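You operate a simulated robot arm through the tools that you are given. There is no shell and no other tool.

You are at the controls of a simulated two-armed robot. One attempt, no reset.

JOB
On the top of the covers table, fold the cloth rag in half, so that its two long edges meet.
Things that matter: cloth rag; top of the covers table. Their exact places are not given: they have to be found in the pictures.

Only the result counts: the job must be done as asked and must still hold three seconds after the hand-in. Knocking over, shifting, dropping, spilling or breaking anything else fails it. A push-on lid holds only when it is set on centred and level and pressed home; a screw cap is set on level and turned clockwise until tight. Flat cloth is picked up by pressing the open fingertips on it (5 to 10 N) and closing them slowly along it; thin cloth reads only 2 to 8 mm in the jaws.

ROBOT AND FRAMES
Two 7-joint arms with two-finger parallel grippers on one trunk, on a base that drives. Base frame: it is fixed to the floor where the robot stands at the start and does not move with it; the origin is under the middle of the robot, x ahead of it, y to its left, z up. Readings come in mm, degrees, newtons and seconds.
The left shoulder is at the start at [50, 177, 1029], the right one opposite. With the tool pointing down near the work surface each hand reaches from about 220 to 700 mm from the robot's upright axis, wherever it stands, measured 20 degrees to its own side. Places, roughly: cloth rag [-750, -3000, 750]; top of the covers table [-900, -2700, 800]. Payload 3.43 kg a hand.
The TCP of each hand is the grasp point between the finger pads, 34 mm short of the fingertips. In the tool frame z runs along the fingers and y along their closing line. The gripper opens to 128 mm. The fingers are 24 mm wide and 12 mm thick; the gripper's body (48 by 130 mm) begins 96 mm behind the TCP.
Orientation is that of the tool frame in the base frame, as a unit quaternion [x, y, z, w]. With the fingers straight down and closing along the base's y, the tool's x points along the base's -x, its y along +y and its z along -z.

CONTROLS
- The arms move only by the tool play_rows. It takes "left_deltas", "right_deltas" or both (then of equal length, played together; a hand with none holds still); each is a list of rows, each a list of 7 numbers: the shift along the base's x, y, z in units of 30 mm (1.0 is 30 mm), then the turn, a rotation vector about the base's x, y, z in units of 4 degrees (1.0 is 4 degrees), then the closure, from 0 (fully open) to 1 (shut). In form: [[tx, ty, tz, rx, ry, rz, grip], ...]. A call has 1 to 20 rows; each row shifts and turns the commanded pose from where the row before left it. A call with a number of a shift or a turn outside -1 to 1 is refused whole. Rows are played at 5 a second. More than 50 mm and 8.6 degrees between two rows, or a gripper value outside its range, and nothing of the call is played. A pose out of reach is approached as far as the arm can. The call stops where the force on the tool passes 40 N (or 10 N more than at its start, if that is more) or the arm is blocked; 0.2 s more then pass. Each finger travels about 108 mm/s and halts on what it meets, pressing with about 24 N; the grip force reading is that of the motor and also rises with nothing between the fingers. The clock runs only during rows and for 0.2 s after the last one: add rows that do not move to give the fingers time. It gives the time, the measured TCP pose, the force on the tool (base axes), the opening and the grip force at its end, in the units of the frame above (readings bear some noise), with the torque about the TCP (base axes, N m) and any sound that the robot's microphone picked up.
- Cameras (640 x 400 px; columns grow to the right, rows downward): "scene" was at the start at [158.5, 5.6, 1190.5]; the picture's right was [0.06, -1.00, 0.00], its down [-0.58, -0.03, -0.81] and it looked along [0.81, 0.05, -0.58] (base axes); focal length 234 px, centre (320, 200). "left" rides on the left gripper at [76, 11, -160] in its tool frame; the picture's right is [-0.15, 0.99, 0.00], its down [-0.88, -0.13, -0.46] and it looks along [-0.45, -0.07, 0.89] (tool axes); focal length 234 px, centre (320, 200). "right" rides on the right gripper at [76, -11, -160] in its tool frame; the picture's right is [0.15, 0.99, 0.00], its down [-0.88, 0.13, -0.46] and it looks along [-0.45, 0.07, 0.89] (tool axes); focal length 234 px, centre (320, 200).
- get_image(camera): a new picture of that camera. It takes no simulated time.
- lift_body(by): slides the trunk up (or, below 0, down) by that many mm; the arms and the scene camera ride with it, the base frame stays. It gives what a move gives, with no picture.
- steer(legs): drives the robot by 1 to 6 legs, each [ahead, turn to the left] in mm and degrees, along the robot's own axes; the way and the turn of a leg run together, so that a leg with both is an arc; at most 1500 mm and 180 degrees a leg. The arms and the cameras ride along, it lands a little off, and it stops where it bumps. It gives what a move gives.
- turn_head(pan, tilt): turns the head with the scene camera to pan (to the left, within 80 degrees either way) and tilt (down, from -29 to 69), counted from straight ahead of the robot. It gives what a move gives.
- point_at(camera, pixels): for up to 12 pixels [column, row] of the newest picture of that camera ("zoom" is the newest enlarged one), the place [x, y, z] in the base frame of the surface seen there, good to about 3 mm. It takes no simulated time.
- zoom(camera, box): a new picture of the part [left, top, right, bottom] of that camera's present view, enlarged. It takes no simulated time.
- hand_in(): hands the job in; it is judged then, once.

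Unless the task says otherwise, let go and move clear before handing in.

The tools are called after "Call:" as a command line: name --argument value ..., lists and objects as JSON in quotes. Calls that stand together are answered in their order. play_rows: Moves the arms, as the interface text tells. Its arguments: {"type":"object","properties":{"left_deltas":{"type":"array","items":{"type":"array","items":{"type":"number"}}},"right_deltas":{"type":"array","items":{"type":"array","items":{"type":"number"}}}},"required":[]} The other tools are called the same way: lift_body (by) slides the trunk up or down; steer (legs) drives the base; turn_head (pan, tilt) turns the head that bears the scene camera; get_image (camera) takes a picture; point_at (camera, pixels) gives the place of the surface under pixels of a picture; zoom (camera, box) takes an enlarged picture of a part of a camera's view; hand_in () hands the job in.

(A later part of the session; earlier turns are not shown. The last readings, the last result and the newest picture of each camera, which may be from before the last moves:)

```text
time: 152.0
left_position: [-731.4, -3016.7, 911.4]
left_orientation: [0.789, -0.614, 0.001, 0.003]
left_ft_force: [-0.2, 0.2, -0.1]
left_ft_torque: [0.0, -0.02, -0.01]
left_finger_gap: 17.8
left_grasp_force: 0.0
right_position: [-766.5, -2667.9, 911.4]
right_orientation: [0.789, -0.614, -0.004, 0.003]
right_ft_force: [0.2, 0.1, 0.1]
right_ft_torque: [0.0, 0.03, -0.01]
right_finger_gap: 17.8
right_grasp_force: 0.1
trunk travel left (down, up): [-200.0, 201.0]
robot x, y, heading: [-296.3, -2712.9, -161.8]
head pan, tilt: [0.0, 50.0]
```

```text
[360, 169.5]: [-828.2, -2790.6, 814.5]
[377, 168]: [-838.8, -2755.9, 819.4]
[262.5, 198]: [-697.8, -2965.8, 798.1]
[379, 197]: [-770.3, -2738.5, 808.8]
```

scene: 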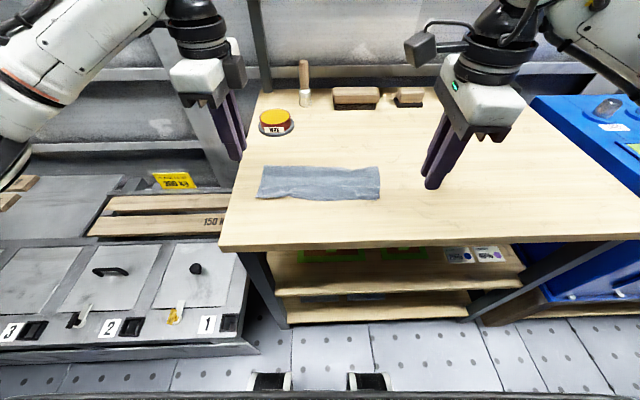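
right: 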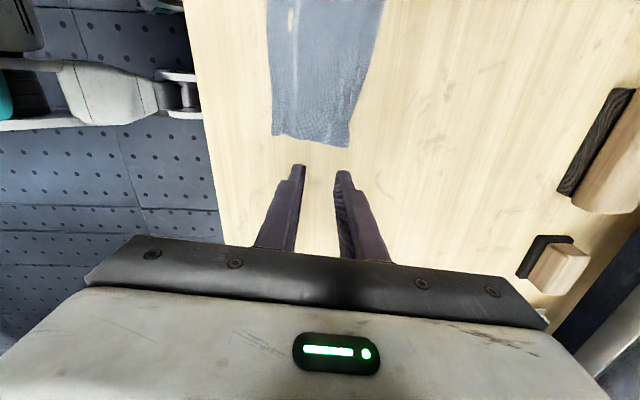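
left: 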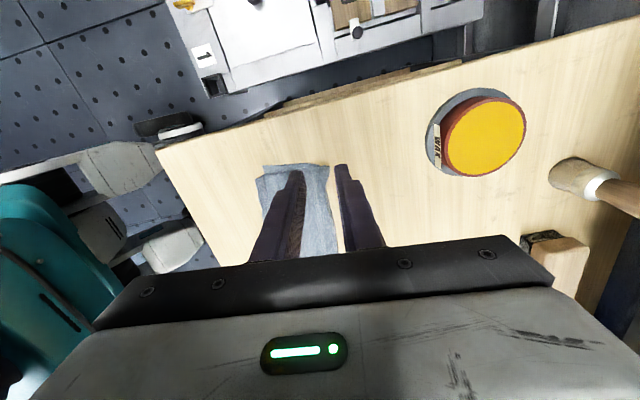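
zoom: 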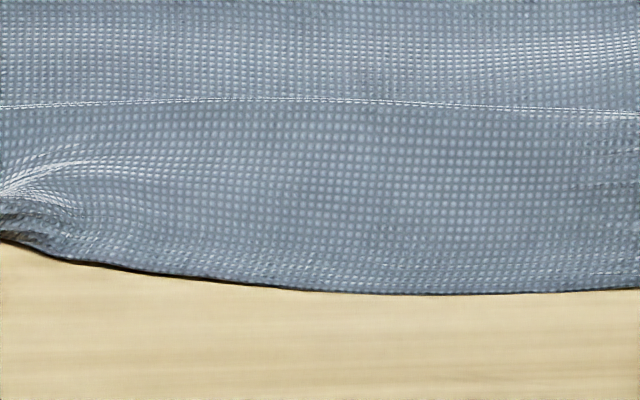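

Edges now match within ~12 mm, but there is slack (bump and a 15 mm high crease). I bring both hands near the ends, nearly closed, to pin the edge with the near finger and wipe slack toward the crease with the far finger.

Call:
play_rows --left_deltas '[[0.034, 0.387, -0.1, 0, 0, 0, 0.94], [0.034, 0.387, -0.2, 0, 0, 0, 0.94], [0.034, 0.387, -0.3, 0, 0, 0, 0.94], [0.034, 0.387, -0.4, 0, 0, 0, 0.94], [0.034, 0.387, -0.45, 0, 0, 0, 0.94], [0.034, 0.387, -0.42, 0, 0, 0, 0.94], [0, 0, 0, 0, 0, 0, 0.94]]' --right_deltas '[[-0.034, -0.633, -0.1, 0, 0, 0, 0.94], [-0.034, -0.633, -0.2, 0, 0, 0, 0.94], [-0.034, -0.633, -0.3, 0, 0, 0, 0.94], [-0.034, -0.633, -0.4, 0, 0, 0, 0.94], [-0.034, -0.633, -0.45, 0, 0, 0, 0.94], [-0.034, -0.633, -0.42, 0, 0, 0, 0.94], [0, 0, 0, 0, 0, 0, 0.94]]'

Call:
zoom --camera "left" --box '[210, 80, 410, 205]'

Call:
zoom --camera "right" --box '[210, 80, 410, 205]'

```text
time: 153.6
left_position: [-723.2, -2945.8, 854.0]
left_orientation: [0.789, -0.614, 0.0, 0.003]
left_ft_force: [0.0, 0.8, 0.4]
left_ft_torque: [0.0, 0.03, -0.01]
left_finger_gap: 7.8
left_grasp_force: 0.0
right_position: [-772.7, -2782.9, 853.8]
right_orientation: [0.79, -0.614, -0.003, 0.002]
right_ft_force: [-0.2, 0.1, 0.0]
right_ft_torque: [0.06, 0.01, -0.02]
right_finger_gap: 7.8
right_grasp_force: 0.0
trunk travel left (down, up): [-200.0, 201.0]
robot x, y, heading: [-299.7, -2710.5, -162.0]
head pan, tilt: [0.0, 50.0]
```

```text
3.20 times, centred on (310, 142) of left
```

zoom: 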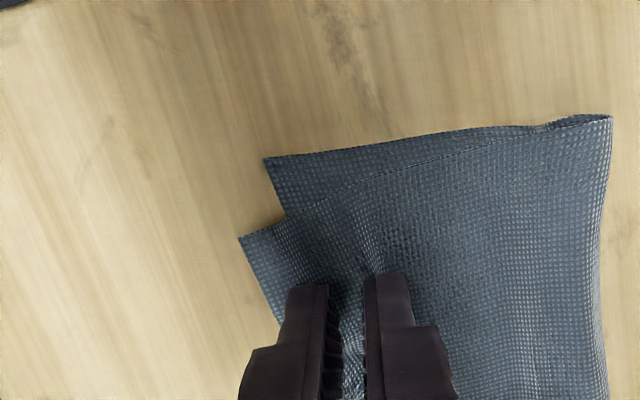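

```text
3.20 times, centred on (310, 142) of right
```

zoom: 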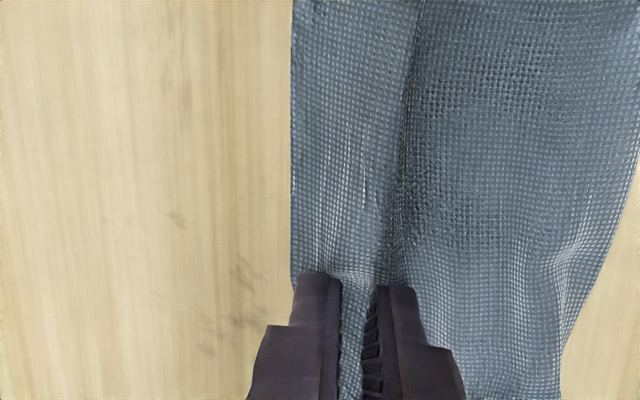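

The left upper corner overshoots by ~14 mm. With the left hand I'll first slide that edge back: near finger on the overhang, tilted 5°; right hand just lowers to pin. I lower both near contact.

Call:
play_rows --left_deltas '[[0.234, 0.067, 0, -0.172, 0.6, 0, 0.94], [0.234, 0.067, -0.1, -0.172, 0.6, 0, 0.94], [0, 0, -0.2, 0, 0, 0, 0.94], [0, 0, -0.15, 0, 0, 0, 0.94], [0, 0, -0.05, 0, 0, 0, 0.94], [0, 0, 0, 0, 0, 0, 0.94]]' --right_deltas '[[0, 0, -0.1, 0, 0, 0, 0.94], [0, 0, -0.15, 0, 0, 0, 0.94], [0, 0, -0.15, 0, 0, 0, 0.94], [0, 0, -0.1, 0, 0, 0, 0.94], [0, 0, -0.05, 0, 0, 0, 0.94], [0, 0, 0, 0, 0, 0, 0.94]]'

Call:
zoom --camera "left" --box '[210, 80, 410, 205]'

Call:
zoom --camera "right" --box '[210, 80, 410, 205]'

```text
time: 155.0
left_position: [-709.0, -2943.2, 841.1]
left_orientation: [0.788, -0.614, -0.025, 0.039]
left_ft_force: [0.1, 0.1, 0.6]
left_ft_torque: [-0.01, -0.02, 0.01]
left_finger_gap: 7.6
left_grasp_force: 0.0
right_position: [-773.4, -2782.1, 838.2]
right_orientation: [0.79, -0.614, -0.003, 0.002]
right_ft_force: [-0.8, 0.3, -0.7]
right_ft_torque: [0.01, -0.04, 0.0]
right_finger_gap: 7.8
right_grasp_force: 0.2
trunk travel left (down, up): [-200.0, 201.0]
robot x, y, heading: [-300.3, -2707.9, -161.6]
head pan, tilt: [0.0, 50.0]
```

```text
3.20 times, centred on (310, 142) of left
```

zoom: 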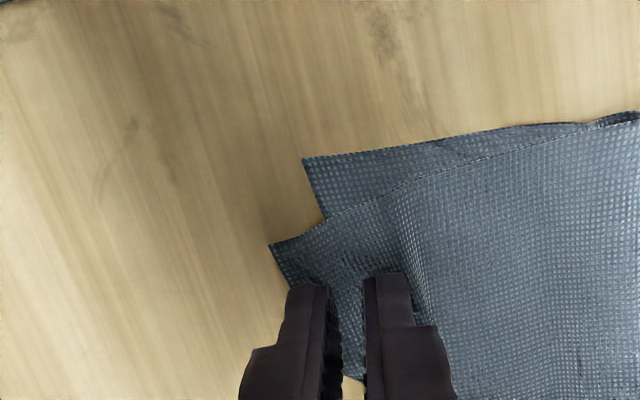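

```text
3.20 times, centred on (310, 142) of right
```

zoom: 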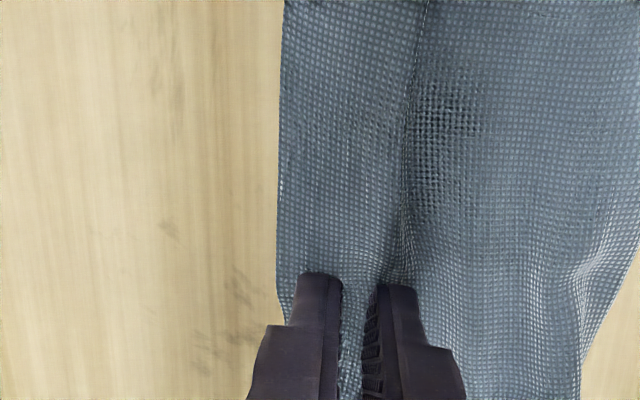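

Call:
play_rows --left_deltas '[[0, 0, -0.06, 0, 0, 0, 0.94], [0, 0, -0.05, 0, 0, 0, 0.94], [0, 0, -0.04, 0, 0, 0, 0.94], [0, 0, 0, 0, 0, 0, 0.94]]' --right_deltas '[[0, 0, -0.03, 0, 0, 0, 0.94], [0, 0, -0.03, 0, 0, 0, 0.94], [0, 0, -0.02, 0, 0, 0, 0.94], [0, 0, 0, 0, 0, 0, 0.94]]'

```text
time: 156.0
left_position: [-708.4, -2943.1, 837.6]
left_orientation: [0.789, -0.613, -0.025, 0.038]
left_ft_force: [0.1, 0.3, 3.4]
left_ft_torque: [0.0, -0.04, -0.03]
left_finger_gap: 7.9
left_grasp_force: 0.0
right_position: [-773.0, -2782.1, 836.7]
right_orientation: [0.789, -0.614, -0.003, 0.003]
right_ft_force: [0.4, 0.2, 0.9]
right_ft_torque: [0.01, -0.02, 0.03]
right_finger_gap: 7.7
right_grasp_force: 0.1
trunk travel left (down, up): [-200.0, 201.0]
robot x, y, heading: [-298.8, -2706.7, -161.9]
head pan, tilt: [0.0, 50.0]
```

Left touches with 3.4 N. I press the right down as a pin, and slide the left edge 12 mm back.

Call:
play_rows --left_deltas '[[0, 0, 0, 0, 0, 0, 0.94], [0, 0, 0, 0, 0, 0, 0.94], [-0.096, -0.0275, 0, 0, 0, 0, 0.94], [-0.096, -0.0275, 0, 0, 0, 0, 0.94], [-0.096, -0.0275, 0, 0, 0, 0, 0.94], [-0.096, -0.0275, 0, 0, 0, 0, 0.94]]' --right_deltas '[[0, 0, -0.03, 0, 0, 0, 0.94], [0, 0, -0.02, 0, 0, 0, 0.94], [0, 0, 0, 0, 0, 0, 0.94], [0, 0, 0, 0, 0, 0, 0.94], [0, 0, 0, 0, 0, 0, 0.94], [0, 0, 0, 0, 0, 0, 0.94]]'

Call:
zoom --camera "left" --box '[210, 80, 410, 205]'

```text
time: 157.4
left_position: [-719.0, -2945.7, 835.5]
left_orientation: [0.788, -0.614, -0.024, 0.038]
left_ft_force: [0.6, 0.0, 5.0]
left_ft_torque: [-0.01, -0.1, 0.0]
left_finger_gap: 8.1
left_grasp_force: 0.6
right_position: [-771.6, -2782.3, 837.0]
right_orientation: [0.79, -0.613, -0.004, 0.003]
right_ft_force: [-0.6, 0.0, 3.3]
right_ft_torque: [0.04, -0.02, -0.05]
right_finger_gap: 7.0
right_grasp_force: 0.0
trunk travel left (down, up): [-200.0, 201.0]
robot x, y, heading: [-299.4, -2709.8, -161.7]
head pan, tilt: [0.0, 50.0]
```

```text
3.20 times, centred on (310, 142) of left
```

zoom: 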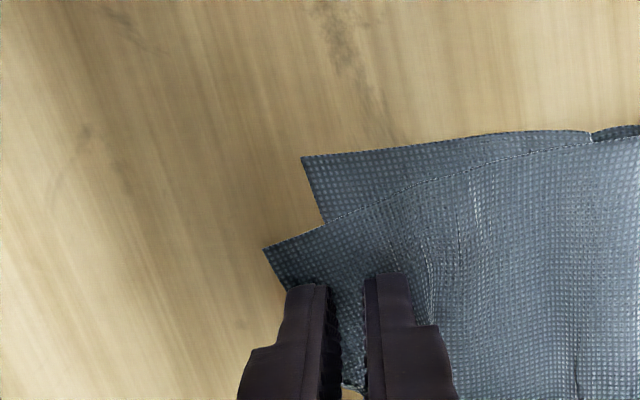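

Both layers move together, so I'll restart cleanly: drag the whole rag 50 mm toward me (away from the tin), unfold it, and then fold by lifting it at its midline, which leaves both edges free. I drag now with both hands pressing.

Call:
play_rows --left_deltas '[[0, 0, -0.01, 0, 0, 0, 0.94], [0.08, 0.023, 0, 0, 0, 0, 0.94], [0.16, 0.046, 0, 0, 0, 0, 0.94], [0.16, 0.046, 0, 0, 0, 0, 0.94], [0.16, 0.046, 0, 0, 0, 0, 0.94], [0.16, 0.046, 0, 0, 0, 0, 0.94]]' --right_deltas '[[0, 0, -0.03, 0, 0, 0, 0.94], [0.08, 0.023, 0, 0, 0, 0, 0.94], [0.16, 0.046, 0, 0, 0, 0, 0.94], [0.16, 0.046, 0, 0, 0, 0, 0.94], [0.16, 0.046, 0, 0, 0, 0, 0.94], [0.16, 0.046, 0, 0, 0, 0, 0.94]]'

Call:
zoom --camera "scene" --box '[230, 130, 410, 240]'

```text
time: 158.8
left_position: [-697.7, -2938.6, 835.9]
left_orientation: [0.789, -0.613, -0.026, 0.038]
left_ft_force: [-0.6, -0.3, 1.4]
left_ft_torque: [-0.03, -0.01, -0.02]
left_finger_gap: 7.3
left_grasp_force: 0.0
right_position: [-749.8, -2775.5, 836.2]
right_orientation: [0.79, -0.614, -0.003, 0.004]
right_ft_force: [-4.1, -0.9, 19.2]
right_ft_torque: [-0.01, -0.04, -0.01]
right_finger_gap: 5.6
right_grasp_force: 0.1
trunk travel left (down, up): [-200.0, 201.0]
robot x, y, heading: [-299.8, -2710.8, -161.7]
head pan, tilt: [0.0, 50.0]
```

```text
3.56 times, centred on (320, 185) of scene
```

zoom: 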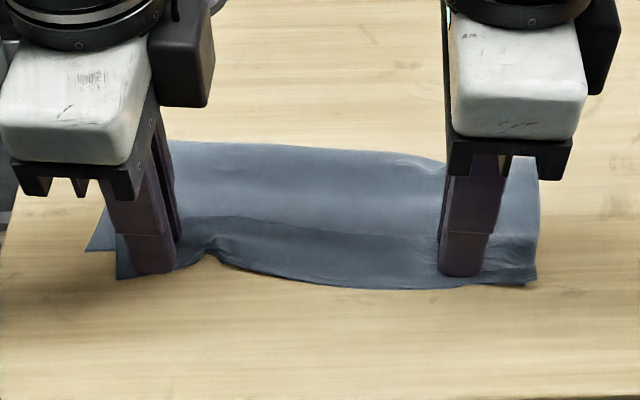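

The rag follows, mostly under the right hand. I press the left a bit more and ease the right, and drag another 30 mm.

Call:
play_rows --left_deltas '[[0, 0, -0.03, 0, 0, 0, 0.94], [0.16, 0.046, 0, 0, 0, 0, 0.94], [0.16, 0.046, 0, 0, 0, 0, 0.94], [0.16, 0.046, 0, 0, 0, 0, 0.94], [0.16, 0.046, 0, 0, 0, 0, 0.94], [0.16, 0.046, 0, 0, 0, 0, 0.94], [0.16, 0.046, 0, 0, 0, 0, 0.94]]' --right_deltas '[[0, 0, 0.015, 0, 0, 0, 0.94], [0.16, 0.046, 0, 0, 0, 0, 0.94], [0.16, 0.046, 0, 0, 0, 0, 0.94], [0.16, 0.046, 0, 0, 0, 0, 0.94], [0.16, 0.046, 0, 0, 0, 0, 0.94], [0.16, 0.046, 0, 0, 0, 0, 0.94], [0.16, 0.046, 0, 0, 0, 0, 0.94]]'

Call:
play_rows --left_deltas '[[0, 0, 0.2, 0, 0, 0, 0.94], [0, 0, 0.7, 0, 0, 0, 0.94], [0, -0.3, 0.8, 0.08, -0.3, 0, 0.86], [0, -0.8, 0.6, 0.09, -0.3, 0, 0.86], [0, -0.8, 0, 0.09, -0.3, 0, 0.86], [0, -0.8, 0, 0.08, -0.3, 0, 0.86]]' --right_deltas '[[0, 0, 0.2, 0, 0, 0, 0.94], [0, 0, 0.7, 0, 0, 0, 0.94], [0, 0.3, 0.8, 0, 0, 0, 0.86], [0, 0.8, 0.6, 0, 0, 0, 0.86], [0, 0.8, 0, 0, 0, 0, 0.86], [0, 0.8, 0, 0, 0, 0, 0.86]]'

Call:
get_image --camera "scene"

Call:
zoom --camera "scene" --box '[240, 150, 400, 240]'

```text
time: 160.4
left_position: [-669.7, -2930.4, 835.8]
left_orientation: [0.789, -0.613, -0.025, 0.039]
left_ft_force: [-3.2, -1.0, 16.3]
left_ft_torque: [-0.05, -0.06, 0.0]
left_finger_gap: 4.9
left_grasp_force: 0.0
right_position: [-720.4, -2767.0, 836.6]
right_orientation: [0.79, -0.613, -0.004, 0.002]
right_ft_force: [-2.2, -0.8, 11.7]
right_ft_torque: [-0.01, -0.08, -0.01]
right_finger_gap: 6.1
right_grasp_force: 0.1
trunk travel left (down, up): [-200.0, 201.0]
robot x, y, heading: [-299.0, -2709.9, -161.6]
head pan, tilt: [0.0, 50.0]
```

```text
time: 161.8
left_position: [-670.8, -3010.8, 904.0]
left_orientation: [0.789, -0.614, 0.002, 0.002]
left_ft_force: [-0.4, 0.0, -0.4]
left_ft_torque: [0.0, 0.02, 0.0]
left_finger_gap: 17.7
left_grasp_force: 0.1
right_position: [-722.5, -2687.2, 903.0]
right_orientation: [0.79, -0.613, -0.004, 0.003]
right_ft_force: [-1.1, -0.3, 0.1]
right_ft_torque: [-0.02, 0.0, 0.01]
right_finger_gap: 17.9
right_grasp_force: 0.1
trunk travel left (down, up): [-200.0, 201.0]
robot x, y, heading: [-295.0, -2713.5, -161.8]
head pan, tilt: [0.0, 50.0]
```

```text
taken
```

scene: 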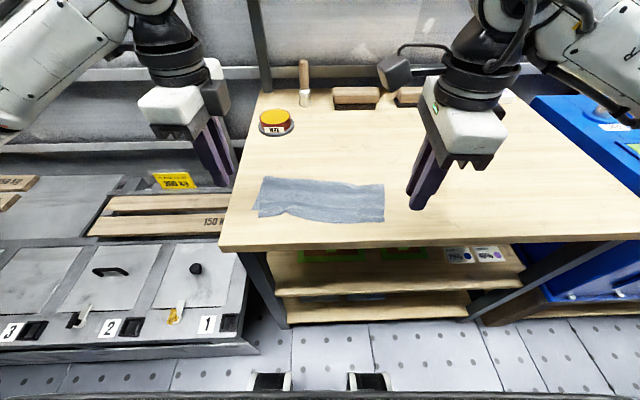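

```text
4.00 times, centred on (320, 195) of scene
```

zoom: 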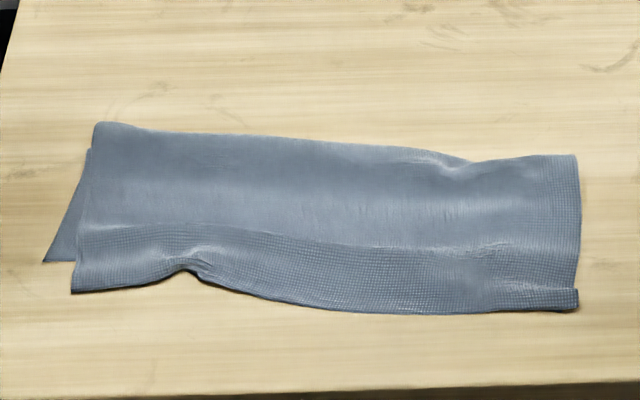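

The rag moved ~45 mm toward me. Now I pick the overhanging upper edge again to unfold; I measure candidate points along it.

Call:
point_at --camera "zoom" --pixels '[[76, 287], [110, 283], [140, 278], [240, 284], [300, 298], [400, 309], [480, 310], [510, 309], [572, 304], [47, 260], [97, 130], [575, 160]]'

Call:
zoom --camera "scene" --box '[340, 200, 390, 232]'

```text
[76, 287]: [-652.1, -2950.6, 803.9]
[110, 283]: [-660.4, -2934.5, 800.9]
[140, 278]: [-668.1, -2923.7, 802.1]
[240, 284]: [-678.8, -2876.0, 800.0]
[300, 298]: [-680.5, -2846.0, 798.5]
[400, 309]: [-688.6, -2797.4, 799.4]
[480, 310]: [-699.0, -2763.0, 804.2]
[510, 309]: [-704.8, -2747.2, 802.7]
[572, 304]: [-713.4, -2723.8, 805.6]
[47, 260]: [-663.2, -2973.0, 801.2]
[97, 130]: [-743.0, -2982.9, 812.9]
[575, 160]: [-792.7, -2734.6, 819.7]
```

```text
12.50 times, centred on (365, 216) of scene
```

zoom: 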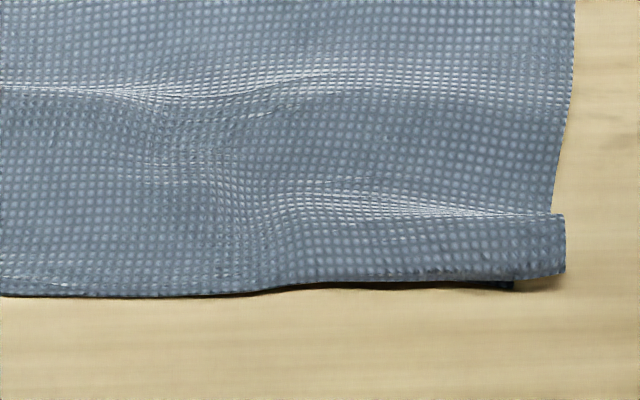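

Left corner region overhangs well, and the middle-right too. I take the left hand to (-664,-2935) and the right to (-692,-2798).

Call:
play_rows --left_deltas '[[0.036, 0.418, -0.1, 0, 0, 0, 0.89], [0.036, 0.418, -0.2, 0, 0, 0, 0.89], [0.036, 0.418, -0.3, 0, 0, 0, 0.89], [0.036, 0.418, -0.4, 0, 0, 0, 0.89], [0.036, 0.418, -0.4, 0, 0, 0, 0.89], [0.036, 0.418, -0.4, 0, 0, 0, 0.89], [0, 0, 0, 0, 0, 0, 0.89]]' --right_deltas '[[0.169, -0.617, -0.1, 0, 0, 0, 0.905], [0.169, -0.617, -0.2, 0, 0, 0, 0.905], [0.169, -0.617, -0.3, 0, 0, 0, 0.905], [0.169, -0.617, -0.4, 0, 0, 0, 0.905], [0.169, -0.617, -0.4, 0, 0, 0, 0.905], [0.169, -0.617, -0.4, 0, 0, 0, 0.905], [0, 0, 0, 0, 0, 0, 0.905]]'

Call:
zoom --camera "left" --box '[220, 90, 400, 200]'

Call:
zoom --camera "right" --box '[220, 90, 400, 200]'

```text
time: 163.4
left_position: [-664.1, -2936.9, 849.5]
left_orientation: [0.79, -0.614, 0.001, 0.003]
left_ft_force: [0.2, 0.2, -0.3]
left_ft_torque: [-0.01, 0.01, 0.03]
left_finger_gap: 13.8
left_grasp_force: 0.0
right_position: [-691.0, -2798.4, 851.5]
right_orientation: [0.79, -0.613, -0.004, 0.002]
right_ft_force: [-0.1, -0.9, 0.1]
right_ft_torque: [0.01, 0.01, 0.0]
right_finger_gap: 12.4
right_grasp_force: 0.0
trunk travel left (down, up): [-200.0, 201.0]
robot x, y, heading: [-298.8, -2706.0, -161.8]
head pan, tilt: [0.0, 50.0]
```

```text
3.56 times, centred on (310, 145) of left
```

zoom: 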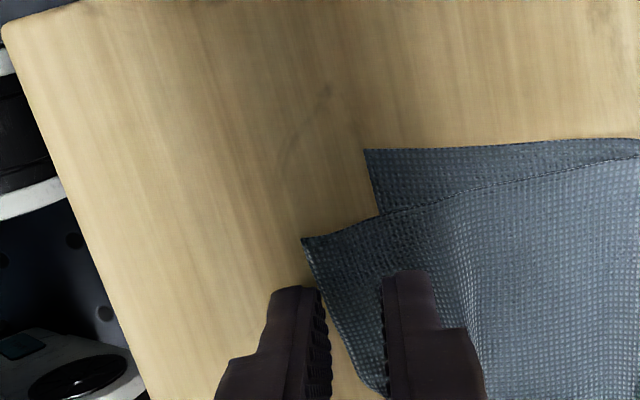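

```text
3.56 times, centred on (310, 145) of right
```

zoom: 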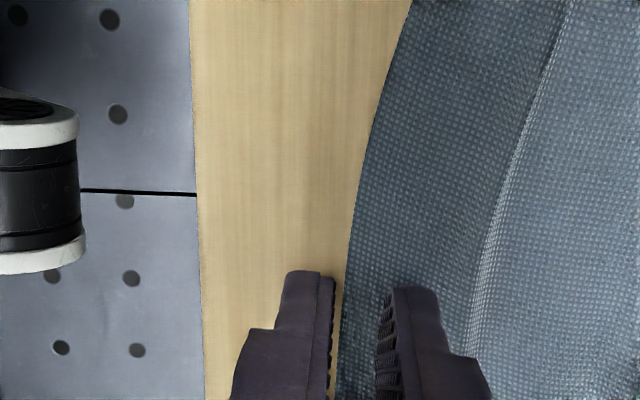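

Only the upper layer lies in the left gap; I shift the right 3 mm inward and lower both.

Call:
play_rows --left_deltas '[[0, 0, -0.2, 0, 0, 0, 0.89], [0, 0, -0.15, 0, 0, 0, 0.89], [0, 0, -0.08, 0, 0, 0, 0.89], [0, 0, -0.05, 0, 0, 0, 0.89], [0, 0, 0, 0, 0, 0, 0.89]]' --right_deltas '[[-0.1, -0.03, -0.2, 0, 0, 0, 0.905], [0, 0, -0.15, 0, 0, 0, 0.905], [0, 0, -0.1, 0, 0, 0, 0.905], [0, 0, -0.06, 0, 0, 0, 0.905], [0, 0, 0, 0, 0, 0, 0.905]]'

```text
time: 164.6
left_position: [-663.3, -2936.9, 836.9]
left_orientation: [0.789, -0.614, 0.001, 0.003]
left_ft_force: [-0.2, -0.5, 2.8]
left_ft_torque: [-0.01, 0.07, -0.03]
left_finger_gap: 14.5
left_grasp_force: 0.4
right_position: [-694.8, -2798.6, 836.2]
right_orientation: [0.789, -0.614, -0.004, 0.003]
right_ft_force: [-0.6, 0.4, 3.8]
right_ft_torque: [0.02, 0.03, -0.04]
right_finger_gap: 12.3
right_grasp_force: 0.1
trunk travel left (down, up): [-200.0, 201.0]
robot x, y, heading: [-295.3, -2709.5, -161.9]
head pan, tilt: [0.0, 50.0]
```

Light contact at both (≈3–4 N). I press half a millimetre more and close slowly.

Call:
play_rows --left_deltas '[[0, 0, -0.02, 0, 0, 0, 0.9], [0, 0, 0, 0, 0, 0, 0.91], [0, 0, 0, 0, 0, 0, 0.92], [0, 0, 0, 0, 0, 0, 0.935], [0, 0, 0, 0, 0, 0, 0.95], [0, 0, 0, 0, 0, 0, 0.97], [0, 0, 0, 0, 0, 0, 1], [0, 0, 0, 0, 0, 0, 1], [0, 0, 0, 0, 0, 0, 1]]' --right_deltas '[[0, 0, -0.015, 0, 0, 0, 0.91], [0, 0, 0, 0, 0, 0, 0.92], [0, 0, 0, 0, 0, 0, 0.93], [0, 0, 0, 0, 0, 0, 0.94], [0, 0, 0, 0, 0, 0, 0.955], [0, 0, 0, 0, 0, 0, 0.97], [0, 0, 0, 0, 0, 0, 1], [0, 0, 0, 0, 0, 0, 1], [0, 0, 0, 0, 0, 0, 1]]'

Call:
play_rows --left_deltas '[[0, 0, 0.2, 0, 0, 0, 1], [-0.05, -0.01, 0.3, 0, 0, 0, 1], [-0.1, -0.025, 0.35, 0, 0, 0, 1], [-0.1, -0.025, 0.35, 0, 0, 0, 1], [0, 0, 0, 0, 0, 0, 1]]' --right_deltas '[[0, 0, 0.2, 0, 0, 0, 1], [-0.05, -0.01, 0.3, 0, 0, 0, 1], [-0.1, -0.025, 0.35, 0, 0, 0, 1], [-0.1, -0.025, 0.35, 0, 0, 0, 1], [0, 0, 0, 0, 0, 0, 1]]'

Call:
zoom --camera "scene" --box '[230, 140, 410, 250]'

Call:
zoom --camera "right" --box '[220, 60, 420, 200]'

```text
time: 166.6
left_position: [-664.1, -2937.6, 835.3]
left_orientation: [0.79, -0.613, 0.0, 0.004]
left_ft_force: [-1.8, -0.8, 11.0]
left_ft_torque: [-0.03, 0.09, -0.03]
left_finger_gap: 0.0
left_grasp_force: 23.8
right_position: [-695.0, -2797.5, 834.9]
right_orientation: [0.79, -0.613, -0.002, 0.004]
right_ft_force: [-2.0, -1.1, 8.2]
right_ft_torque: [-0.05, 0.08, -0.01]
right_finger_gap: 0.3
right_grasp_force: 24.3
trunk travel left (down, up): [-200.0, 201.0]
robot x, y, heading: [-301.3, -2709.6, -161.9]
head pan, tilt: [0.0, 50.0]
```

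```text
time: 167.8
left_position: [-671.2, -2939.5, 870.2]
left_orientation: [0.79, -0.613, 0.001, 0.003]
left_ft_force: [-0.6, 0.2, 0.0]
left_ft_torque: [-0.01, -0.03, 0.01]
left_finger_gap: 0.0
left_grasp_force: 24.1
right_position: [-702.0, -2800.8, 870.4]
right_orientation: [0.79, -0.613, -0.002, 0.002]
right_ft_force: [-0.3, 0.1, -0.9]
right_ft_torque: [0.0, 0.0, 0.02]
right_finger_gap: 0.0
right_grasp_force: 23.8
trunk travel left (down, up): [-200.0, 201.0]
robot x, y, heading: [-302.0, -2710.4, -161.7]
head pan, tilt: [0.0, 50.0]
```

```text
3.56 times, centred on (320, 195) of scene
```

zoom: 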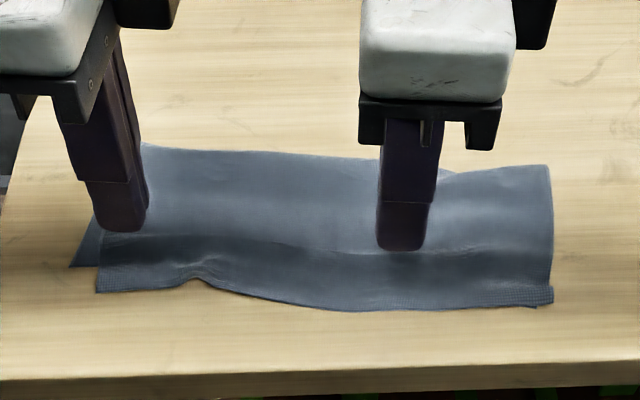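

```text
2.86 times, centred on (320, 130) of right
```

zoom: 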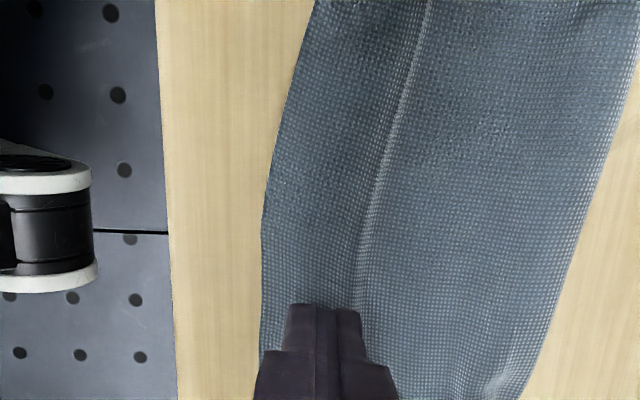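

The jaws closed on nothing (gap 0): the opening was too small to buckle the cloth. Measuring shows the edges already agree within ~10 mm except the upper left corner (25 mm off), so I'll just re-pick that corner with the left hand and pull it over the lower corner; the right hand will pin the rag. I look first.

Call:
play_rows --left_deltas '[[0, 0, 0.2, 0, 0, 0, 0.845], [0.2, -0.25, 0, 0, 0, 0, 0.845], [0, 0, 0, 0, 0, 0, 0.845]]' --right_deltas '[[0, 0, 0.3, 0, 0, 0, 1], [-0.5, 0.2, 0, 0, 0, 0, 1], [-0.5, 0.2, 0, 0, 0, 0, 1]]'

Call:
get_image --camera "left"

Call:
zoom --camera "left" --box '[220, 80, 400, 200]'

Call:
zoom --camera "scene" --box '[230, 140, 410, 250]'

```text
time: 168.6
left_position: [-666.5, -2946.6, 876.5]
left_orientation: [0.79, -0.614, 0.001, 0.003]
left_ft_force: [-0.2, 0.1, 0.1]
left_ft_torque: [0.0, 0.0, 0.0]
left_finger_gap: 19.7
left_grasp_force: 0.0
right_position: [-731.9, -2788.5, 879.2]
right_orientation: [0.79, -0.613, -0.003, 0.002]
right_ft_force: [0.6, 0.7, 0.1]
right_ft_torque: [0.05, -0.04, -0.01]
right_finger_gap: 0.1
right_grasp_force: 24.3
trunk travel left (down, up): [-200.0, 201.0]
robot x, y, heading: [-300.6, -2710.7, -161.9]
head pan, tilt: [0.0, 50.0]
```

```text
taken
```

left: 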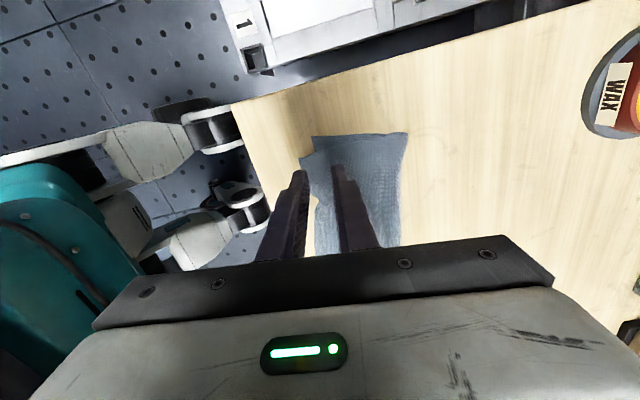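

```text
3.33 times, centred on (310, 140) of left
```

zoom: 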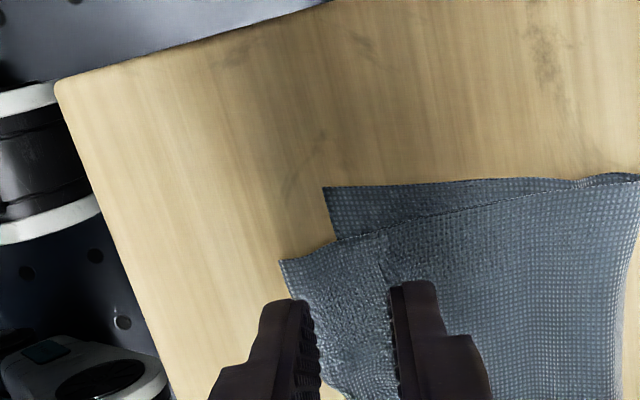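

```text
3.56 times, centred on (320, 195) of scene
```

zoom: 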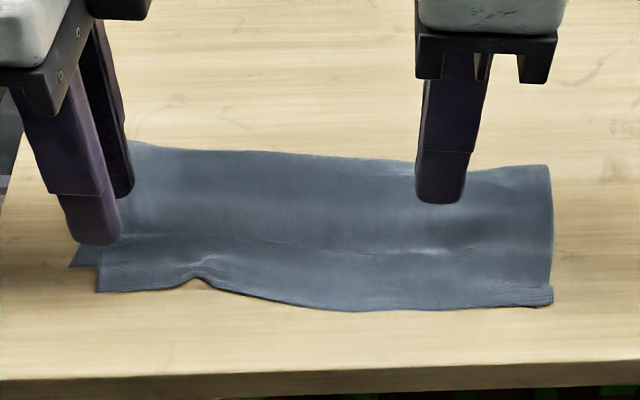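

Call:
point_at --camera "zoom" --pixels '[[100, 288], [130, 286], [170, 281], [73, 264], [200, 275], [330, 307], [548, 300]]'

Call:
zoom --camera "left" --box '[220, 80, 400, 200]'

Call:
point_at --camera "zoom" --pixels '[[286, 264], [335, 385], [327, 190], [336, 233], [360, 330]]'

```text
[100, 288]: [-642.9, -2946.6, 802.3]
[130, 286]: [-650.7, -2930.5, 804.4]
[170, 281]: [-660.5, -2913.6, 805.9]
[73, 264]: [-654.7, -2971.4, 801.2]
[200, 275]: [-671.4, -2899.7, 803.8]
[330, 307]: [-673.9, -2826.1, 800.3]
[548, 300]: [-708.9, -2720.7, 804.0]
```

```text
3.33 times, centred on (310, 140) of left
```

zoom: 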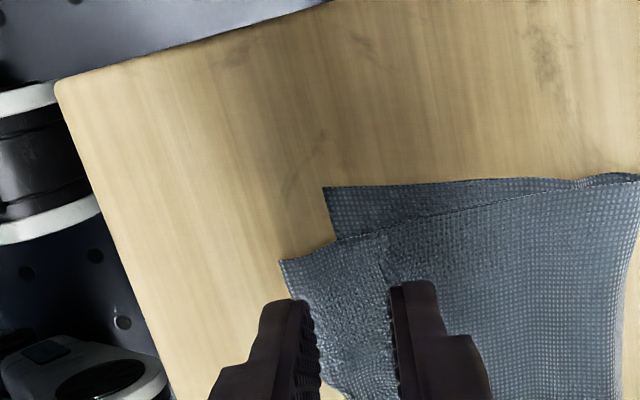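

```text
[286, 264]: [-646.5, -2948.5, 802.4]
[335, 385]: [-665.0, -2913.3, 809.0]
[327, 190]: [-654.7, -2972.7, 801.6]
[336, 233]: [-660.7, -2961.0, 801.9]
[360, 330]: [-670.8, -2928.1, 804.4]
```

Upper corner at (-645,-2948), lower corner at (-655,-2972). I place the left hand over the upper edge 14 mm from its corner (18 mm opening), and lower the right hand as a pin on the middle of the rag.

Call:
play_rows --left_deltas '[[0.172, 0.177, -0.2, 0, 0, 0, 0.86], [0.172, 0.177, -0.3, 0, 0, 0, 0.86], [0, 0, -0.35, 0, 0, 0, 0.86], [0, 0, -0.25, 0, 0, 0, 0.86], [0, 0, -0.1, 0, 0, 0, 0.86], [0, 0, 0, 0, 0, 0, 0.86]]' --right_deltas '[[0, 0, -0.3, 0, 0, 0, 1], [0, 0, -0.35, 0, 0, 0, 1], [0, 0, -0.35, 0, 0, 0, 1], [0, 0, -0.25, 0, 0, 0, 1], [0, 0, -0.1, 0, 0, 0, 1], [0, 0, 0, 0, 0, 0, 1]]'

Call:
zoom --camera "left" --box '[220, 90, 400, 200]'

```text
time: 170.0
left_position: [-653.8, -2936.0, 840.2]
left_orientation: [0.79, -0.614, 0.001, 0.003]
left_ft_force: [0.1, 0.1, 0.0]
left_ft_torque: [-0.04, 0.01, 0.0]
left_finger_gap: 17.7
left_grasp_force: 0.1
right_position: [-732.1, -2789.6, 838.1]
right_orientation: [0.79, -0.613, -0.004, 0.002]
right_ft_force: [0.4, 0.3, 0.1]
right_ft_torque: [-0.01, -0.01, -0.02]
right_finger_gap: 0.0
right_grasp_force: 23.7
trunk travel left (down, up): [-200.0, 201.0]
robot x, y, heading: [-296.1, -2712.2, -161.7]
head pan, tilt: [0.0, 50.0]
```

```text
3.56 times, centred on (310, 145) of left
```

zoom: 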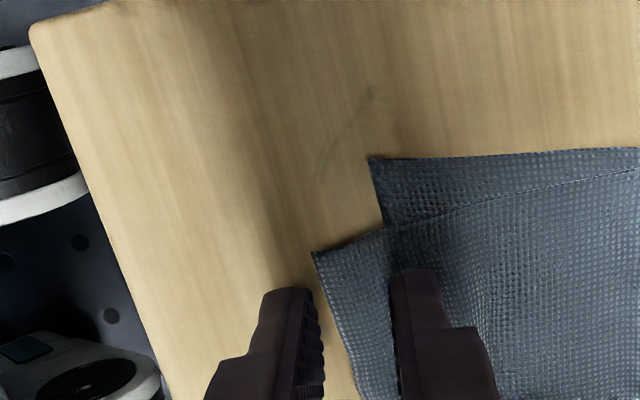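

Call:
play_rows --left_deltas '[[-0.06, -0.015, -0.06, 0, 0, 0, 0.86], [0, 0, -0.05, 0, 0, 0, 0.86], [0, 0, -0.04, 0, 0, 0, 0.86], [0, 0, -0.02, 0, 0, 0, 0.86], [0, 0, 0, 0, 0, 0, 0.86]]' --right_deltas '[[0, 0, -0.03, 0, 0, 0, 1], [0, 0, -0.03, 0, 0, 0, 1], [0, 0, -0.02, 0, 0, 0, 1], [0, 0, -0.02, 0, 0, 0, 1], [0, 0, 0, 0, 0, 0, 1]]'

```text
time: 171.2
left_position: [-657.3, -2938.0, 835.7]
left_orientation: [0.789, -0.614, 0.001, 0.003]
left_ft_force: [-0.3, -0.3, 0.6]
left_ft_torque: [-0.02, 0.02, -0.01]
left_finger_gap: 17.8
left_grasp_force: 0.1
right_position: [-731.1, -2787.5, 836.2]
right_orientation: [0.79, -0.613, -0.003, 0.002]
right_ft_force: [-0.1, 0.1, 0.2]
right_ft_torque: [0.0, 0.05, -0.01]
right_finger_gap: 0.1
right_grasp_force: 24.2
trunk travel left (down, up): [-200.0, 201.0]
robot x, y, heading: [-299.4, -2710.1, -161.8]
head pan, tilt: [0.0, 50.0]
```

Call:
play_rows --left_deltas '[[0, 0, -0.03, 0, 0, 0, 0.86], [0, 0, -0.02, 0, 0, 0, 0.86], [0, 0, 0, 0, 0, 0, 0.86]]' --right_deltas '[[0, 0, -0.03, 0, 0, 0, 1], [0, 0, -0.03, 0, 0, 0, 1], [0, 0, 0, 0, 0, 0, 1]]'

```text
time: 172.0
left_position: [-656.8, -2936.8, 836.1]
left_orientation: [0.789, -0.614, 0.001, 0.004]
left_ft_force: [-0.2, -2.4, 9.3]
left_ft_torque: [-0.11, 0.13, 0.06]
left_finger_gap: 18.1
left_grasp_force: 0.0
right_position: [-732.2, -2788.8, 835.9]
right_orientation: [0.79, -0.613, -0.003, 0.004]
right_ft_force: [-1.0, 0.5, 7.7]
right_ft_torque: [0.04, 0.01, 0.0]
right_finger_gap: 0.0
right_grasp_force: 24.0
trunk travel left (down, up): [-200.0, 201.0]
robot x, y, heading: [-297.1, -2710.1, -161.8]
head pan, tilt: [0.0, 50.0]
```

Left presses 9 N, right pins with 8 N. I close the left slowly.

Call:
play_rows --left_deltas '[[0, 0, 0, 0, 0, 0, 0.87], [0, 0, 0, 0, 0, 0, 0.885], [0, 0, 0, 0, 0, 0, 0.9], [0, 0, 0, 0, 0, 0, 0.915], [0, 0, 0, 0, 0, 0, 0.93], [0, 0, 0, 0, 0, 0, 0.945], [0, 0, 0, 0, 0, 0, 0.96], [0, 0, 0, 0, 0, 0, 0.98], [0, 0, 0, 0, 0, 0, 1], [0, 0, 0, 0, 0, 0, 1], [0, 0, 0, 0, 0, 0, 1]]'

Call:
zoom --camera "left" --box '[220, 90, 400, 200]'

```text
time: 174.4
left_position: [-657.5, -2937.4, 834.9]
left_orientation: [0.79, -0.614, 0.001, 0.004]
left_ft_force: [-2.8, 0.0, 16.4]
left_ft_torque: [-0.04, 0.17, -0.02]
left_finger_gap: 2.0
left_grasp_force: 24.0
right_position: [-731.8, -2787.2, 835.5]
right_orientation: [0.79, -0.614, -0.003, 0.004]
right_ft_force: [-4.1, -1.1, 14.7]
right_ft_torque: [-0.04, 0.01, 0.0]
right_finger_gap: 0.0
right_grasp_force: 23.6
trunk travel left (down, up): [-200.0, 201.0]
robot x, y, heading: [-295.8, -2712.1, -162.0]
head pan, tilt: [0.0, 50.0]
```

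```text
3.56 times, centred on (310, 145) of left
```

zoom: 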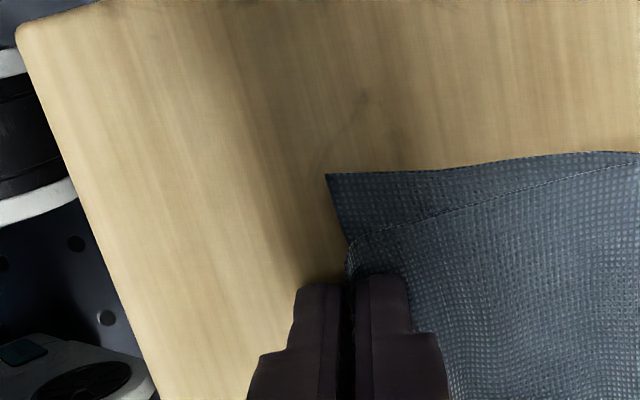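

Gap 2.0: the corner is held. I lift 25 mm and look.

Call:
play_rows --left_deltas '[[0, 0, 0.2, 0, 0, 0, 1], [0, 0, 0.3, 0, 0, 0, 1], [0, 0, 0.35, 0, 0, 0, 1], [0, 0, 0, 0, 0, 0, 1]]'

Call:
zoom --camera "left" --box '[220, 70, 400, 200]'

Call:
zoom --camera "scene" --box '[230, 150, 410, 250]'

```text
time: 175.4
left_position: [-654.9, -2936.1, 860.7]
left_orientation: [0.79, -0.614, 0.002, 0.003]
left_ft_force: [-0.9, -1.1, 0.4]
left_ft_torque: [-0.03, 0.0, 0.03]
left_finger_gap: 1.7
left_grasp_force: 23.7
right_position: [-732.6, -2788.8, 835.9]
right_orientation: [0.79, -0.613, -0.003, 0.004]
right_ft_force: [-2.4, 1.7, 23.1]
right_ft_torque: [0.04, 0.0, 0.01]
right_finger_gap: 0.0
right_grasp_force: 23.7
trunk travel left (down, up): [-200.0, 201.0]
robot x, y, heading: [-301.4, -2711.9, -162.0]
head pan, tilt: [0.0, 50.0]
```

```text
3.08 times, centred on (310, 135) of left
```

zoom: 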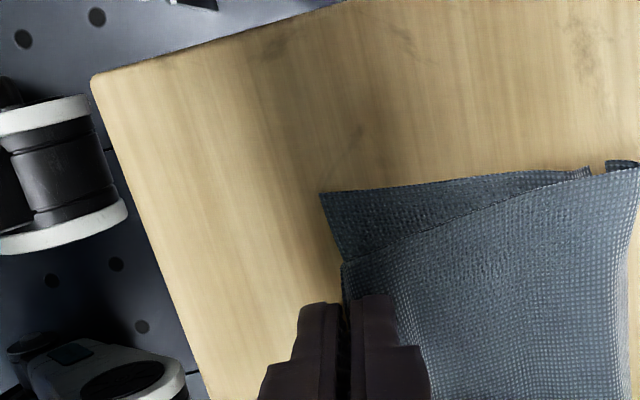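

```text
3.56 times, centred on (320, 200) of scene
```

zoom: 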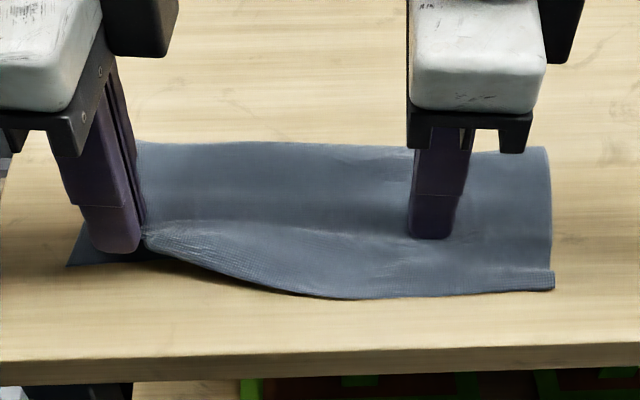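

Only the upper layer comes up. I carry the corner over the lower one (about 22 mm left and 17 mm back) at this height and check the force.

Call:
play_rows --left_deltas '[[-0.075, -0.17, 0, 0, 0, 0, 1], [-0.075, -0.17, 0, 0, 0, 0, 1], [-0.075, -0.17, 0, 0, 0, 0, 1], [-0.075, -0.17, 0, 0, 0, 0, 1], [-0.075, -0.17, 0, 0, 0, 0, 1], [0, 0, -0.3, 0, 0, 0, 1], [0, 0, -0.3, 0, 0, 0, 1], [0, 0, 0, 0, 0, 0, 1]]'

Call:
zoom --camera "left" --box '[220, 70, 400, 200]'

Call:
zoom --camera "scene" --box '[230, 150, 410, 250]'

```text
time: 177.2
left_position: [-667.8, -2960.7, 840.8]
left_orientation: [0.79, -0.614, 0.0, 0.004]
left_ft_force: [-1.5, 4.8, -0.6]
left_ft_torque: [0.22, 0.07, 0.0]
left_finger_gap: 2.0
left_grasp_force: 23.7
right_position: [-731.5, -2788.2, 834.4]
right_orientation: [0.79, -0.614, -0.003, 0.004]
right_ft_force: [-2.2, -1.7, 22.8]
right_ft_torque: [-0.06, -0.03, -0.05]
right_finger_gap: 0.1
right_grasp_force: 23.8
trunk travel left (down, up): [-200.0, 201.0]
robot x, y, heading: [-298.3, -2707.3, -161.7]
head pan, tilt: [0.0, 50.0]
```

```text
3.08 times, centred on (310, 135) of left
```

zoom: 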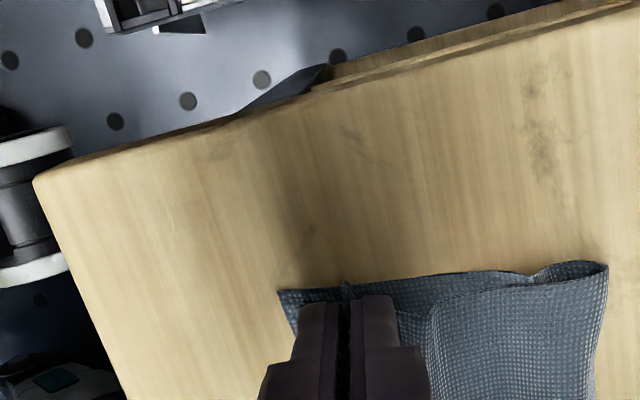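

```text
3.56 times, centred on (320, 200) of scene
```

zoom: 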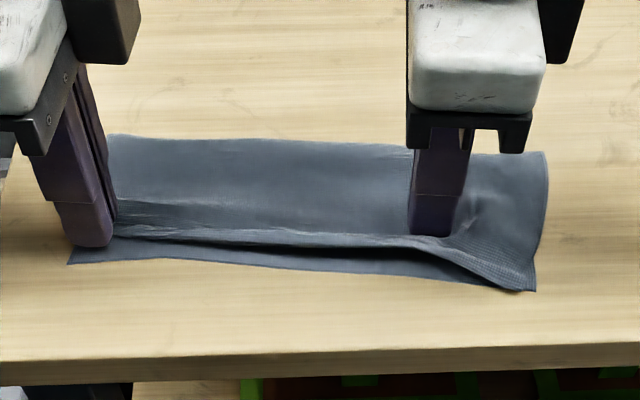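

Tension is 5 N and the edge is pulled straight, a bit too far: I back off ~5 mm along the edge and ~9 mm toward me, lower and release.

Call:
play_rows --left_deltas '[[0.125, 0.118, 0, 0, 0, 0, 1], [0.125, 0.118, 0, 0, 0, 0, 1], [0, 0, -0.1, 0, 0, 0, 1], [0, 0, -0.06, 0, 0, 0, 1], [0, 0, 0, 0, 0, 0, 0.97], [0, 0, 0, 0, 0, 0, 0.94], [0, 0, 0, 0, 0, 0, 0.91], [0, 0, 0, 0, 0, 0, 0.88], [0, 0, 0.1, 0, 0, 0, 0.86], [0, 0, 0.5, 0, 0, 0, 0.86], [0, 0, 0.8, 0, 0, 0, 0.86], [0, -0.5, 0.8, 0, 0, 0, 0.86], [0, -0.8, 0, 0, 0, 0, 0.86], [0, -0.8, 0, 0, 0, 0, 0.86]]' --right_deltas '[[0, 0, 0, 0, 0, 0, 1], [0, 0, 0, 0, 0, 0, 1], [0, 0, 0, 0, 0, 0, 1], [0, 0, 0, 0, 0, 0, 1], [0, 0, 0, 0, 0, 0, 1], [0, 0, 0, 0, 0, 0, 1], [0, 0, 0, 0, 0, 0, 1], [0, 0, 0, 0, 0, 0, 1], [0, 0, 0.3, 0, 0, 0, 1], [0, 0, 0.7, 0, 0, 0, 1], [0, 0.5, 0.8, 0, 0, 0, 1], [0, 0.8, 0.4, 0, 0, 0, 1], [0, 0.8, 0, 0, 0, 0, 1], [0, 0.8, 0, 0, 0, 0, 1]]'

Call:
get_image --camera "scene"

Call:
zoom --camera "scene" --box '[240, 150, 400, 240]'

```text
time: 180.2
left_position: [-659.5, -3017.5, 903.2]
left_orientation: [0.789, -0.614, 0.001, 0.003]
left_ft_force: [0.4, -0.1, 1.1]
left_ft_torque: [-0.03, -0.01, -0.01]
left_finger_gap: 18.0
left_grasp_force: 0.0
right_position: [-731.3, -2701.0, 899.2]
right_orientation: [0.79, -0.613, -0.003, 0.002]
right_ft_force: [-0.7, -0.3, 0.5]
right_ft_torque: [0.02, 0.01, 0.01]
right_finger_gap: 0.2
right_grasp_force: 23.9
trunk travel left (down, up): [-200.0, 201.0]
robot x, y, heading: [-297.2, -2708.2, -162.3]
head pan, tilt: [0.0, 50.0]
```

```text
taken
```

scene: 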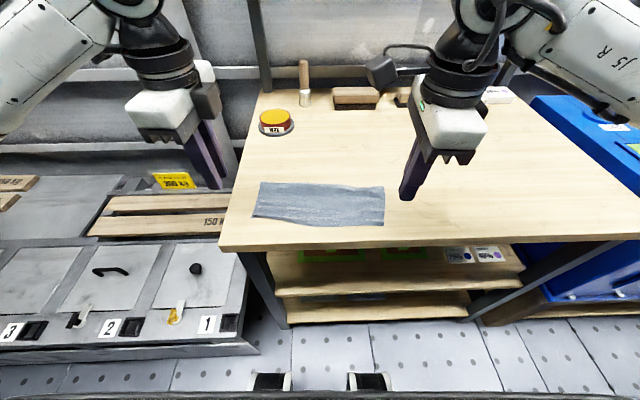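

```text
4.00 times, centred on (320, 195) of scene
```

zoom: 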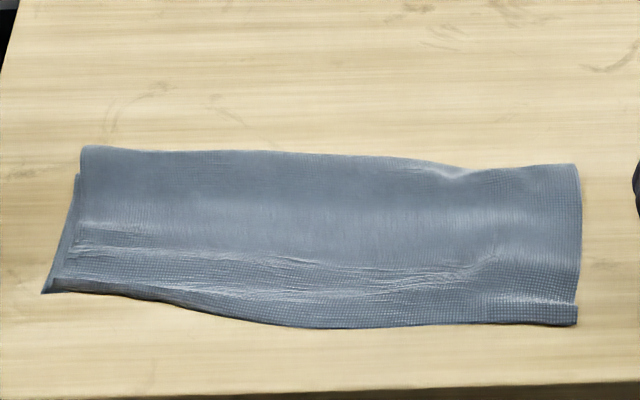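

Excellent: the left corners now coincide at (45,290) and the edge runs smoothly to (575,325). I zoom in along the edge.

Call:
zoom --camera "scene" --box '[246, 200, 316, 236]'

Call:
zoom --camera "scene" --box '[320, 200, 390, 236]'

Call:
get_image --camera "left"

Call:
get_image --camera "right"

```text
9.14 times, centred on (281, 218) of scene
```

zoom: 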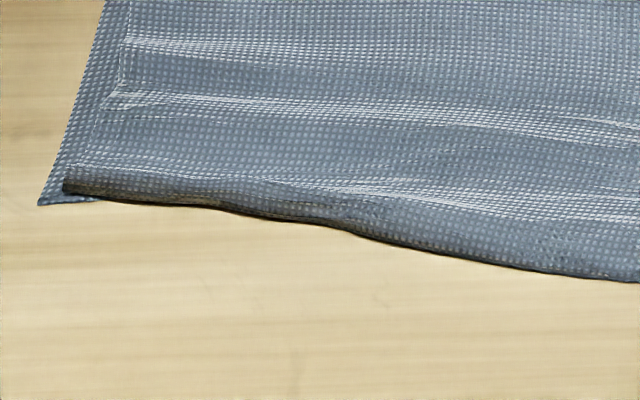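

```text
9.14 times, centred on (355, 218) of scene
```

zoom: 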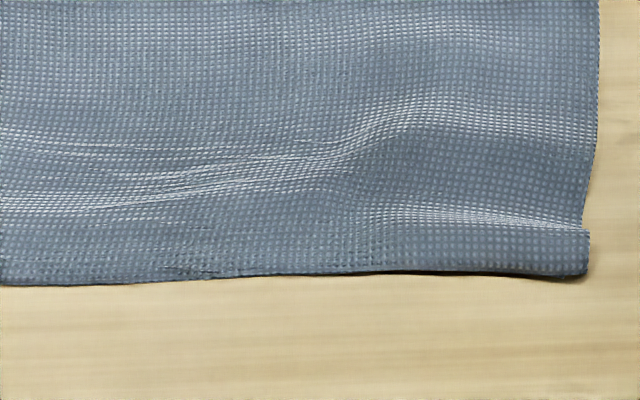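

```text
taken
```

left: 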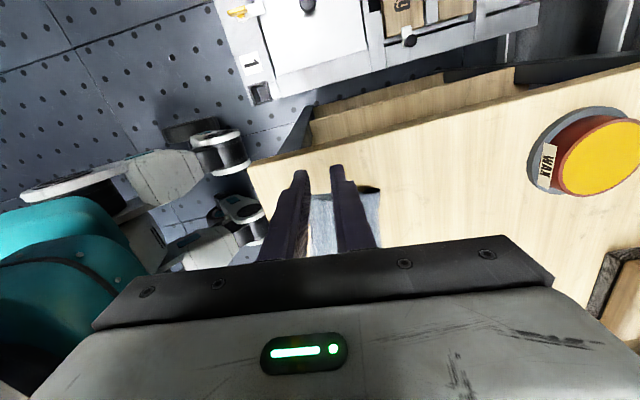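

```text
taken
```

right: 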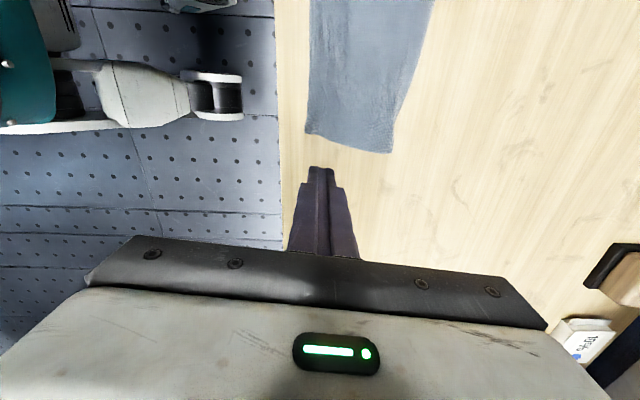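

The edges meet at both ends and the middle overshoots by perhaps 10 mm. To take out slack I'll do one pin-and-wipe stroke near the middle (near finger holding the edge, far finger wiping toward the crease). I measure first.

Call:
point_at --camera "scene" --pixels '[[250.8, 217.6], [254, 217], [281, 221.5], [300, 224.5], [316, 226], [340, 226.8], [360, 226], [382, 225], [261, 184], [300, 184], [340, 186], [383, 188]]'

Call:
point_at --camera "scene" --pixels '[[316, 190], [316, 195], [316, 200], [316, 205], [316, 210], [316, 213], [316, 216], [316, 219], [316, 222], [316, 224]]'

```text
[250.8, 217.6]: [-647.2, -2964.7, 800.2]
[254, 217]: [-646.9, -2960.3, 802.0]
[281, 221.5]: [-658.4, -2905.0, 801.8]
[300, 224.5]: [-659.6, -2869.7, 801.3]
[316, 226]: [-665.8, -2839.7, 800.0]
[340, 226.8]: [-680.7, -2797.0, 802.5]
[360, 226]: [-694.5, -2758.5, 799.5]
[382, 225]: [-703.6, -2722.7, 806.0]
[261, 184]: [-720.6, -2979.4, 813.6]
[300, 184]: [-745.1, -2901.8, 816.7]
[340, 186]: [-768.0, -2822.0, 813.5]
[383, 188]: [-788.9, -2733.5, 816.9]
```

```text
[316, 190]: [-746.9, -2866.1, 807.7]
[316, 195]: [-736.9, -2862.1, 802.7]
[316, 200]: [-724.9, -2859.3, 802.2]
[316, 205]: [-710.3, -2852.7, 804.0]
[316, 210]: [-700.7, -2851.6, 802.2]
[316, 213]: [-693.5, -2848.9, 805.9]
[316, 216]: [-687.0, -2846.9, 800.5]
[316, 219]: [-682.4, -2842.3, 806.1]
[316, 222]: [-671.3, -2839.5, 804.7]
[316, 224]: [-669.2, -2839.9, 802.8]
```

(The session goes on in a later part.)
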